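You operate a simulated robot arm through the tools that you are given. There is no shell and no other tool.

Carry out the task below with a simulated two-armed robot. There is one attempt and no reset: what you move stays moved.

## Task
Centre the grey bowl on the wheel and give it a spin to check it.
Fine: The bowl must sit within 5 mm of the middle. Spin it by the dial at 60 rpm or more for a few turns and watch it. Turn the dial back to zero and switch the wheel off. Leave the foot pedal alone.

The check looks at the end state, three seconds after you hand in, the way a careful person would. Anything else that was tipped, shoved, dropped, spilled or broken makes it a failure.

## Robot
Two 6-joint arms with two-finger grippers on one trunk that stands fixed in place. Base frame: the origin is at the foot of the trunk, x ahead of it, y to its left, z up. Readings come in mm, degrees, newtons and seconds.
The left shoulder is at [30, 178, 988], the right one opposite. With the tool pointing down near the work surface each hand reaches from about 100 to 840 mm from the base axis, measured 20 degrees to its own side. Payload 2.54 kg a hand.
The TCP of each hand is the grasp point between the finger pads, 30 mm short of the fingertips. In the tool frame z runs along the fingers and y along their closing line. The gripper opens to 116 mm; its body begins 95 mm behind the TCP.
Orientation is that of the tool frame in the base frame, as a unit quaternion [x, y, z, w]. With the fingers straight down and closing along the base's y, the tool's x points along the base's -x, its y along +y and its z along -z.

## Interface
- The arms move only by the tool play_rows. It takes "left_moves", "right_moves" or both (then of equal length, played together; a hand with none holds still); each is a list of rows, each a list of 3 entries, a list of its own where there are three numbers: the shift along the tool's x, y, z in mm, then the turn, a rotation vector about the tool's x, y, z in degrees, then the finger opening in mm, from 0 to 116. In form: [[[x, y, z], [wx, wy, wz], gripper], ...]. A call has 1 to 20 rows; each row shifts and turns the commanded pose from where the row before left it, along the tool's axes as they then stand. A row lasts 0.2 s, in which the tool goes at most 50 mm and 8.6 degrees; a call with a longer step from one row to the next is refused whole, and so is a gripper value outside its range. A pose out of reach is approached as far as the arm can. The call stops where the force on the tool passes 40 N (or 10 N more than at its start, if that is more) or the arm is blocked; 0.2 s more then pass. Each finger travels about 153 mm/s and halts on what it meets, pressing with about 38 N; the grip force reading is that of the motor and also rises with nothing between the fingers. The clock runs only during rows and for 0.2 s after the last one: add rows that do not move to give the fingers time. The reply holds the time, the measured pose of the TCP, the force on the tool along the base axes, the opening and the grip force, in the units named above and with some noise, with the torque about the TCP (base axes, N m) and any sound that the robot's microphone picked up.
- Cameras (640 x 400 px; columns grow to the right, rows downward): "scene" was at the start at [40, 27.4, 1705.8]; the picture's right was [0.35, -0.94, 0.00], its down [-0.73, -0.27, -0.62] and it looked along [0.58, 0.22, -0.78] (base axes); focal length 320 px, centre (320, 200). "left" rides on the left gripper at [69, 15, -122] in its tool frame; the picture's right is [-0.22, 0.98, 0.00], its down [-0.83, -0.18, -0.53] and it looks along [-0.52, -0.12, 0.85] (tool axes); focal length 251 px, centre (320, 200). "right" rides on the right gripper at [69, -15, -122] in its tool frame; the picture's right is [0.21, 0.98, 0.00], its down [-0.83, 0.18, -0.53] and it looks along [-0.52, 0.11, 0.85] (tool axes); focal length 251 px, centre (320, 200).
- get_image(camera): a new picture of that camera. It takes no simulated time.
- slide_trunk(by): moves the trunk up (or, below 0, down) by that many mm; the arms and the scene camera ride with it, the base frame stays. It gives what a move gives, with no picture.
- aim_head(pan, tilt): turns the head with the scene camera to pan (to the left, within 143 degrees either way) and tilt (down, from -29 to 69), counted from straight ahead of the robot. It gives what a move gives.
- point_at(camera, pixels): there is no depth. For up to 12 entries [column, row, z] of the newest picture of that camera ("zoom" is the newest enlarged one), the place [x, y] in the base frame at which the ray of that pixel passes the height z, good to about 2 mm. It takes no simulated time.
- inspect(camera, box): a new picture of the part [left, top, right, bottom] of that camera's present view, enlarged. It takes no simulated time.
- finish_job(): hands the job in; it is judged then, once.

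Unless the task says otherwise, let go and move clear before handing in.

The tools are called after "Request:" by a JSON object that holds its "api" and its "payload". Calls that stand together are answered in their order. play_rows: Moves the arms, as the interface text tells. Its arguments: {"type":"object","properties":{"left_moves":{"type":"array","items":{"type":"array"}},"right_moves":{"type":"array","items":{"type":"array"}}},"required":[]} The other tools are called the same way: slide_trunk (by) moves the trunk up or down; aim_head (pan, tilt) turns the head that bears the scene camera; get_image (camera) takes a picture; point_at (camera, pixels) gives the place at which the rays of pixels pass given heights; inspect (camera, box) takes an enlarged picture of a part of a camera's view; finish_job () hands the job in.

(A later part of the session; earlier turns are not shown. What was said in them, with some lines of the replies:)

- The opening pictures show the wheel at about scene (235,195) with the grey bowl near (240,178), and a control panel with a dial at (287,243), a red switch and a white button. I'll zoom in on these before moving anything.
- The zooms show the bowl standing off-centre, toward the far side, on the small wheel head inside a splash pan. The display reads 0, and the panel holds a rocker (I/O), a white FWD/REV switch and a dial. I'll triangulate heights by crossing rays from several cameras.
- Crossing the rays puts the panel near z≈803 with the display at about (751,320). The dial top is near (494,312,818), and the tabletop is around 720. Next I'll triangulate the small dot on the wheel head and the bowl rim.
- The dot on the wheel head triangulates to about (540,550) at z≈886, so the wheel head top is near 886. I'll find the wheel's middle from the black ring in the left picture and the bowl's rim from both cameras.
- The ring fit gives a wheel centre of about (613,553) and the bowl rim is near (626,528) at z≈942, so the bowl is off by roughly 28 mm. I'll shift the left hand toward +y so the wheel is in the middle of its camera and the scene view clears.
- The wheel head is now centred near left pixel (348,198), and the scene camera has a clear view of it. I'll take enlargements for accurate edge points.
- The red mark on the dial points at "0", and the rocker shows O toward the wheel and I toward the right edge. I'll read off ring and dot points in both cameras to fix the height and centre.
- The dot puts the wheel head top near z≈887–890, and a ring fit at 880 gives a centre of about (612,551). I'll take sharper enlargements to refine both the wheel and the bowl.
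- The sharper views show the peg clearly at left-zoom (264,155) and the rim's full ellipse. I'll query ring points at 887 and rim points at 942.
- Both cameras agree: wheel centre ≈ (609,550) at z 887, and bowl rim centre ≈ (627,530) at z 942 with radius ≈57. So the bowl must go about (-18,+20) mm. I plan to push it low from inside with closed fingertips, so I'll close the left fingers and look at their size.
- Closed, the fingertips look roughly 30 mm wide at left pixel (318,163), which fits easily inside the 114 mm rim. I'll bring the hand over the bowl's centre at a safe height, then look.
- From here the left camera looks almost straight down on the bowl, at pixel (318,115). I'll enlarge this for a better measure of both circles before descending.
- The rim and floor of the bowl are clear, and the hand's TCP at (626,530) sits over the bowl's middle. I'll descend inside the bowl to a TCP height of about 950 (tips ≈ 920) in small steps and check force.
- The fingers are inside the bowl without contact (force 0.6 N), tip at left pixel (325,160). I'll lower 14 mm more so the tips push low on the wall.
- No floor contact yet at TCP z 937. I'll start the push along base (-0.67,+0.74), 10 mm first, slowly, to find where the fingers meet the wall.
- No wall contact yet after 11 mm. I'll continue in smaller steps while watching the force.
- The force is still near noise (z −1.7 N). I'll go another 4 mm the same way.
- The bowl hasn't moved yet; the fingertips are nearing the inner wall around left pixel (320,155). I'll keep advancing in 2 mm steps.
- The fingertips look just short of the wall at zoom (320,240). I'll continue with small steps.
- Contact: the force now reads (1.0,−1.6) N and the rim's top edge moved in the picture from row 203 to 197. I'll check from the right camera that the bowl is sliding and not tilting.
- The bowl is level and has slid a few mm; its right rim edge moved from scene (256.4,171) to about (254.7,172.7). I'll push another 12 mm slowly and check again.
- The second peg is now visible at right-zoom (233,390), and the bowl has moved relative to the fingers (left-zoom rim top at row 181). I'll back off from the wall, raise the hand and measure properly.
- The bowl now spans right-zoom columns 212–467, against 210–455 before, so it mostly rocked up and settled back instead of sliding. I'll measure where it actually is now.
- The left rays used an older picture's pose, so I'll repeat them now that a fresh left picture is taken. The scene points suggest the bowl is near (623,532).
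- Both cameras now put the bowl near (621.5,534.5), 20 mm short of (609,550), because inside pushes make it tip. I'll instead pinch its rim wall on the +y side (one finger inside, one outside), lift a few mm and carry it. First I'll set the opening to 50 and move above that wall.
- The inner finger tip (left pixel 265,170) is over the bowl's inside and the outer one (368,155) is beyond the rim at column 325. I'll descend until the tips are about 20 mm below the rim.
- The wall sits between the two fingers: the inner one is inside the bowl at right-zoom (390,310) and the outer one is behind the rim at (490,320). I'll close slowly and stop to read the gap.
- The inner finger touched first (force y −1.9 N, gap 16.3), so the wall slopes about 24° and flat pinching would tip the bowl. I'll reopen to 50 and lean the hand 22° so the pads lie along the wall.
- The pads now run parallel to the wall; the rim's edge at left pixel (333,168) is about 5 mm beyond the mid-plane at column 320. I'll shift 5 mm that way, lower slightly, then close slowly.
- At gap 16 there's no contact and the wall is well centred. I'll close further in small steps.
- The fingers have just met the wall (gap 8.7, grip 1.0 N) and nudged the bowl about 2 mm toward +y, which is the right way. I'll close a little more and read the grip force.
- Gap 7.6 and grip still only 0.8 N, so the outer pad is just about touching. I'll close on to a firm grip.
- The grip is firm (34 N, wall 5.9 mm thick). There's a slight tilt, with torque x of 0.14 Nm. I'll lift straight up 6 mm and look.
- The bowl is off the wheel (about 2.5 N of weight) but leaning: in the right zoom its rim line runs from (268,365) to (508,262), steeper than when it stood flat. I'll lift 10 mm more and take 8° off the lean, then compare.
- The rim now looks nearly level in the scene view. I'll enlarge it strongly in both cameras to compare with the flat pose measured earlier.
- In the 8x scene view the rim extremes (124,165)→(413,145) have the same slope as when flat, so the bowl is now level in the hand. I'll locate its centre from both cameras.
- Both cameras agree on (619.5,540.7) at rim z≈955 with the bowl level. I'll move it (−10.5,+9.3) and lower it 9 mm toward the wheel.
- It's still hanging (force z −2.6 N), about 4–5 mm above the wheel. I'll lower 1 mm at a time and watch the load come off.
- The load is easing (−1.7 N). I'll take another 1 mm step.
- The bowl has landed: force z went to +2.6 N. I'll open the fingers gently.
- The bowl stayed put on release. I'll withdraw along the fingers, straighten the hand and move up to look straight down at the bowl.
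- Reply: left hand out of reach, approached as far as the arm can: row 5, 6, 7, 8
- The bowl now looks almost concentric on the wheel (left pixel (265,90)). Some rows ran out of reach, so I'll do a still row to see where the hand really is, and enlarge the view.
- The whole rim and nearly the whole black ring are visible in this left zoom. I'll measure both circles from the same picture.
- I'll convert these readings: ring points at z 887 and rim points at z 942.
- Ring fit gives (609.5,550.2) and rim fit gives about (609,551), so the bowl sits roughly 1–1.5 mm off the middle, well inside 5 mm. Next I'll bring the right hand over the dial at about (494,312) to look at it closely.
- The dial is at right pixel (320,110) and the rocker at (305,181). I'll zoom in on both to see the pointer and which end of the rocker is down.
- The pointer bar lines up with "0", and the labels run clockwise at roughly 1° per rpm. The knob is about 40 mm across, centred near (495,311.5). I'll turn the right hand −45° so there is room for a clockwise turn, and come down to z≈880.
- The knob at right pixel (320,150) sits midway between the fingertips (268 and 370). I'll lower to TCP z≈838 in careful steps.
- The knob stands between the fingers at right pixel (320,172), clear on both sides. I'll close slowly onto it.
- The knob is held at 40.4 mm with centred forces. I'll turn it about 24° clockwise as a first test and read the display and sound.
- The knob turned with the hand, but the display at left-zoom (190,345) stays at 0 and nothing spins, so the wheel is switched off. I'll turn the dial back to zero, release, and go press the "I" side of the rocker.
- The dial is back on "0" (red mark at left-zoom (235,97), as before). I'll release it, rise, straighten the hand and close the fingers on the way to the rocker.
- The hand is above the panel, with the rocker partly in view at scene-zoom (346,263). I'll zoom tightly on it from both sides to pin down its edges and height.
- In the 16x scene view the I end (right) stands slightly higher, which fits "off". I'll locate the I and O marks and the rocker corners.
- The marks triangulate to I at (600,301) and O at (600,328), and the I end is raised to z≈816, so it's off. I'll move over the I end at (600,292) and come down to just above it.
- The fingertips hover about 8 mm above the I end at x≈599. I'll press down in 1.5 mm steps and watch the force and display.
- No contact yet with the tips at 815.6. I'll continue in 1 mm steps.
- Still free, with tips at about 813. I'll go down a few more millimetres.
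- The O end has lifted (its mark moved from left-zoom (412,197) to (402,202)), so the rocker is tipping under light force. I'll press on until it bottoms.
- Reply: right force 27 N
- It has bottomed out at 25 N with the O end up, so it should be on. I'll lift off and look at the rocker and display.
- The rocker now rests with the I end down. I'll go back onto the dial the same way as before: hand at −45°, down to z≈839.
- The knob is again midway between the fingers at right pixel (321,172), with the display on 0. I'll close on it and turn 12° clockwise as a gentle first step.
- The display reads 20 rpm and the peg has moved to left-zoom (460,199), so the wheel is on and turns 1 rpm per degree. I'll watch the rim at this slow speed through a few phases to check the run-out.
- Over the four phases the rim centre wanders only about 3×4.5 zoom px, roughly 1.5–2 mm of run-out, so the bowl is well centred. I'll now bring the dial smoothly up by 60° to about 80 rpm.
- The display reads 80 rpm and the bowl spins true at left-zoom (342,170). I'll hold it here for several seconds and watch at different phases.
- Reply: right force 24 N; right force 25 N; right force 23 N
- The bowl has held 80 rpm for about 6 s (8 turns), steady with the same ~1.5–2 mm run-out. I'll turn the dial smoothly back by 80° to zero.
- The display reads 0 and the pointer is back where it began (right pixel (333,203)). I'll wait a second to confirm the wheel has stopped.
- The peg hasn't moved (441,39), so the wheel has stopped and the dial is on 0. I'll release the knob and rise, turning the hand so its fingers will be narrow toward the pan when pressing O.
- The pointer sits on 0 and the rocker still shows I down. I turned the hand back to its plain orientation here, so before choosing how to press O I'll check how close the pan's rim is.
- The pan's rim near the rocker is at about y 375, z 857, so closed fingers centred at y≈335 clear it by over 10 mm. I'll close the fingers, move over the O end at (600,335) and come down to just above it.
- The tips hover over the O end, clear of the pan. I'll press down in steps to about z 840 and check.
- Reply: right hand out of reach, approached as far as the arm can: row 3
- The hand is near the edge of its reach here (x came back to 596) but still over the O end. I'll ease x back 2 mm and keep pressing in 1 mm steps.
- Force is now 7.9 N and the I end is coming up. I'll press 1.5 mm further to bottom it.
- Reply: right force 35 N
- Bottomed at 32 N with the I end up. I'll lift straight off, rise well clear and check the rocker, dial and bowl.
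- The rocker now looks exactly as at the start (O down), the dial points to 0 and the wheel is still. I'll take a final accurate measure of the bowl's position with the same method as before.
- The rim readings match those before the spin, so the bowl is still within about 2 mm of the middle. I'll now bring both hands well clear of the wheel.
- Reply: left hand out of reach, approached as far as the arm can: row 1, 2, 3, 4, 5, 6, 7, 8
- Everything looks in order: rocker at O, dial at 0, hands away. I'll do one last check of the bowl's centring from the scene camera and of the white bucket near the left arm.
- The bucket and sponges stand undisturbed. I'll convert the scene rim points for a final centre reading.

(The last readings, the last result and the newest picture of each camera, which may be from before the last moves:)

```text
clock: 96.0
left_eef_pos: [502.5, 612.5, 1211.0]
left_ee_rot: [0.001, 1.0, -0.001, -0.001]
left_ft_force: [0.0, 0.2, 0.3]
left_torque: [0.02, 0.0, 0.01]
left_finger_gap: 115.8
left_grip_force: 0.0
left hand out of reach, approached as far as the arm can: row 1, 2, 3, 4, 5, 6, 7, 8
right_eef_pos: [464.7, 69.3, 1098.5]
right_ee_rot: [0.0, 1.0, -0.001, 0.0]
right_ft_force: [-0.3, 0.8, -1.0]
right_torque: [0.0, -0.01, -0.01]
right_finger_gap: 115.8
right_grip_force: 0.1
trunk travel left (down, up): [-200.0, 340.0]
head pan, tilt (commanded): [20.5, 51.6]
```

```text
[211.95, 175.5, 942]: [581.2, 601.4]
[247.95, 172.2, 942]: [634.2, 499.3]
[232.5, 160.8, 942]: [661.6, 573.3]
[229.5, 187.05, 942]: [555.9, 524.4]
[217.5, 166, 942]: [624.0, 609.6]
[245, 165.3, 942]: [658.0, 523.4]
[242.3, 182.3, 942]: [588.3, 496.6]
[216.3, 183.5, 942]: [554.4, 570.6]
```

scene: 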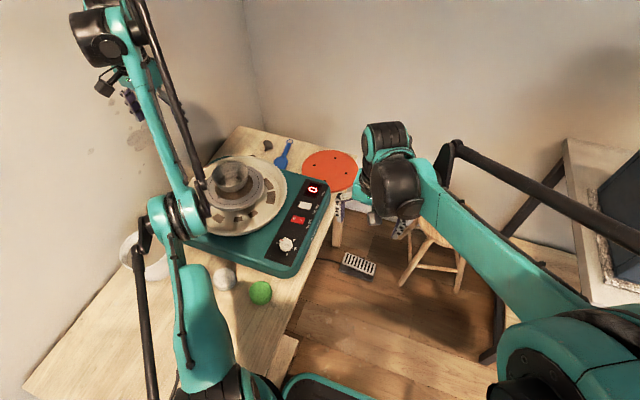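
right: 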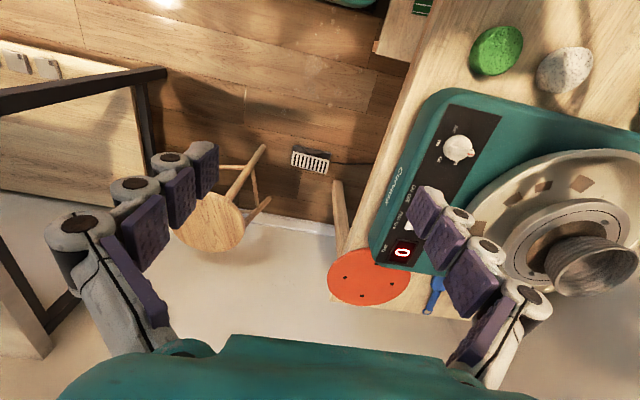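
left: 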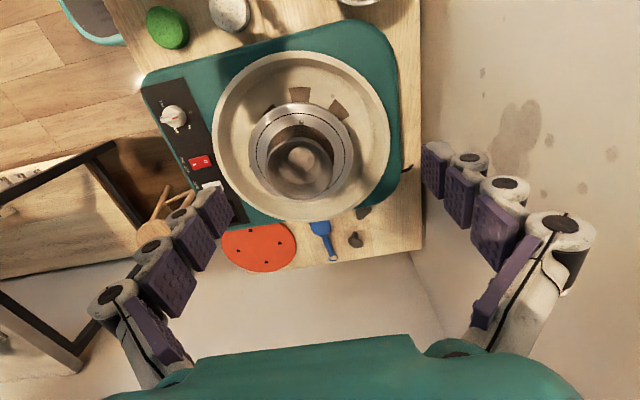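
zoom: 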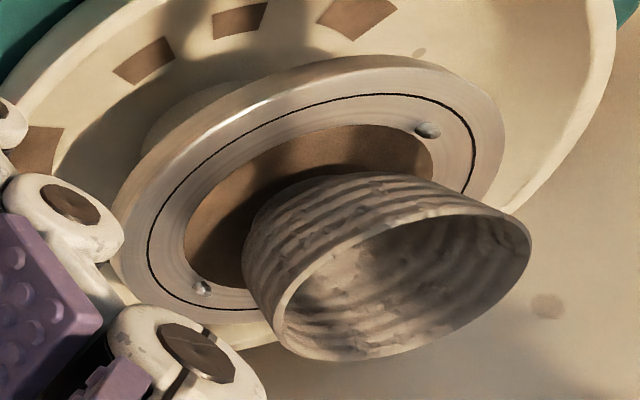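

The scene fit puts the bowl at about (608.5,551) against the wheel's middle at (609.3,550), within 2 mm. The wheel is off, the dial is at 0, and both hands are clear, so I'll hand in.

Request:
{"api": "finish_job", "payload": {}}

```text
The job is handed in.
```

The grey bowl now sits about 1–2 mm from the middle of the wheel, inside the 5 mm limit. I measured it from the left-hand and scene cameras after the spin.

- **Centring:** pushing the bowl from inside only rocked it, so I pinched its rim and lifted it across. It came down gently and did not shift when released.
- **Spin:** the wheel turned out to be switched off, so I switched it on. I ran it briefly at 20 rpm, then held 80 rpm on the display for about 6 s (8 turns). The rim wandered by only about 1.5–2 mm.
- **End state:** the dial is back at zero, the switch is on O, and the wheel is still. I did not touch the foot pedal or the FWD/REV switch.
- **Surroundings:** both hands are clear of the wheel, and nothing else in view was moved.
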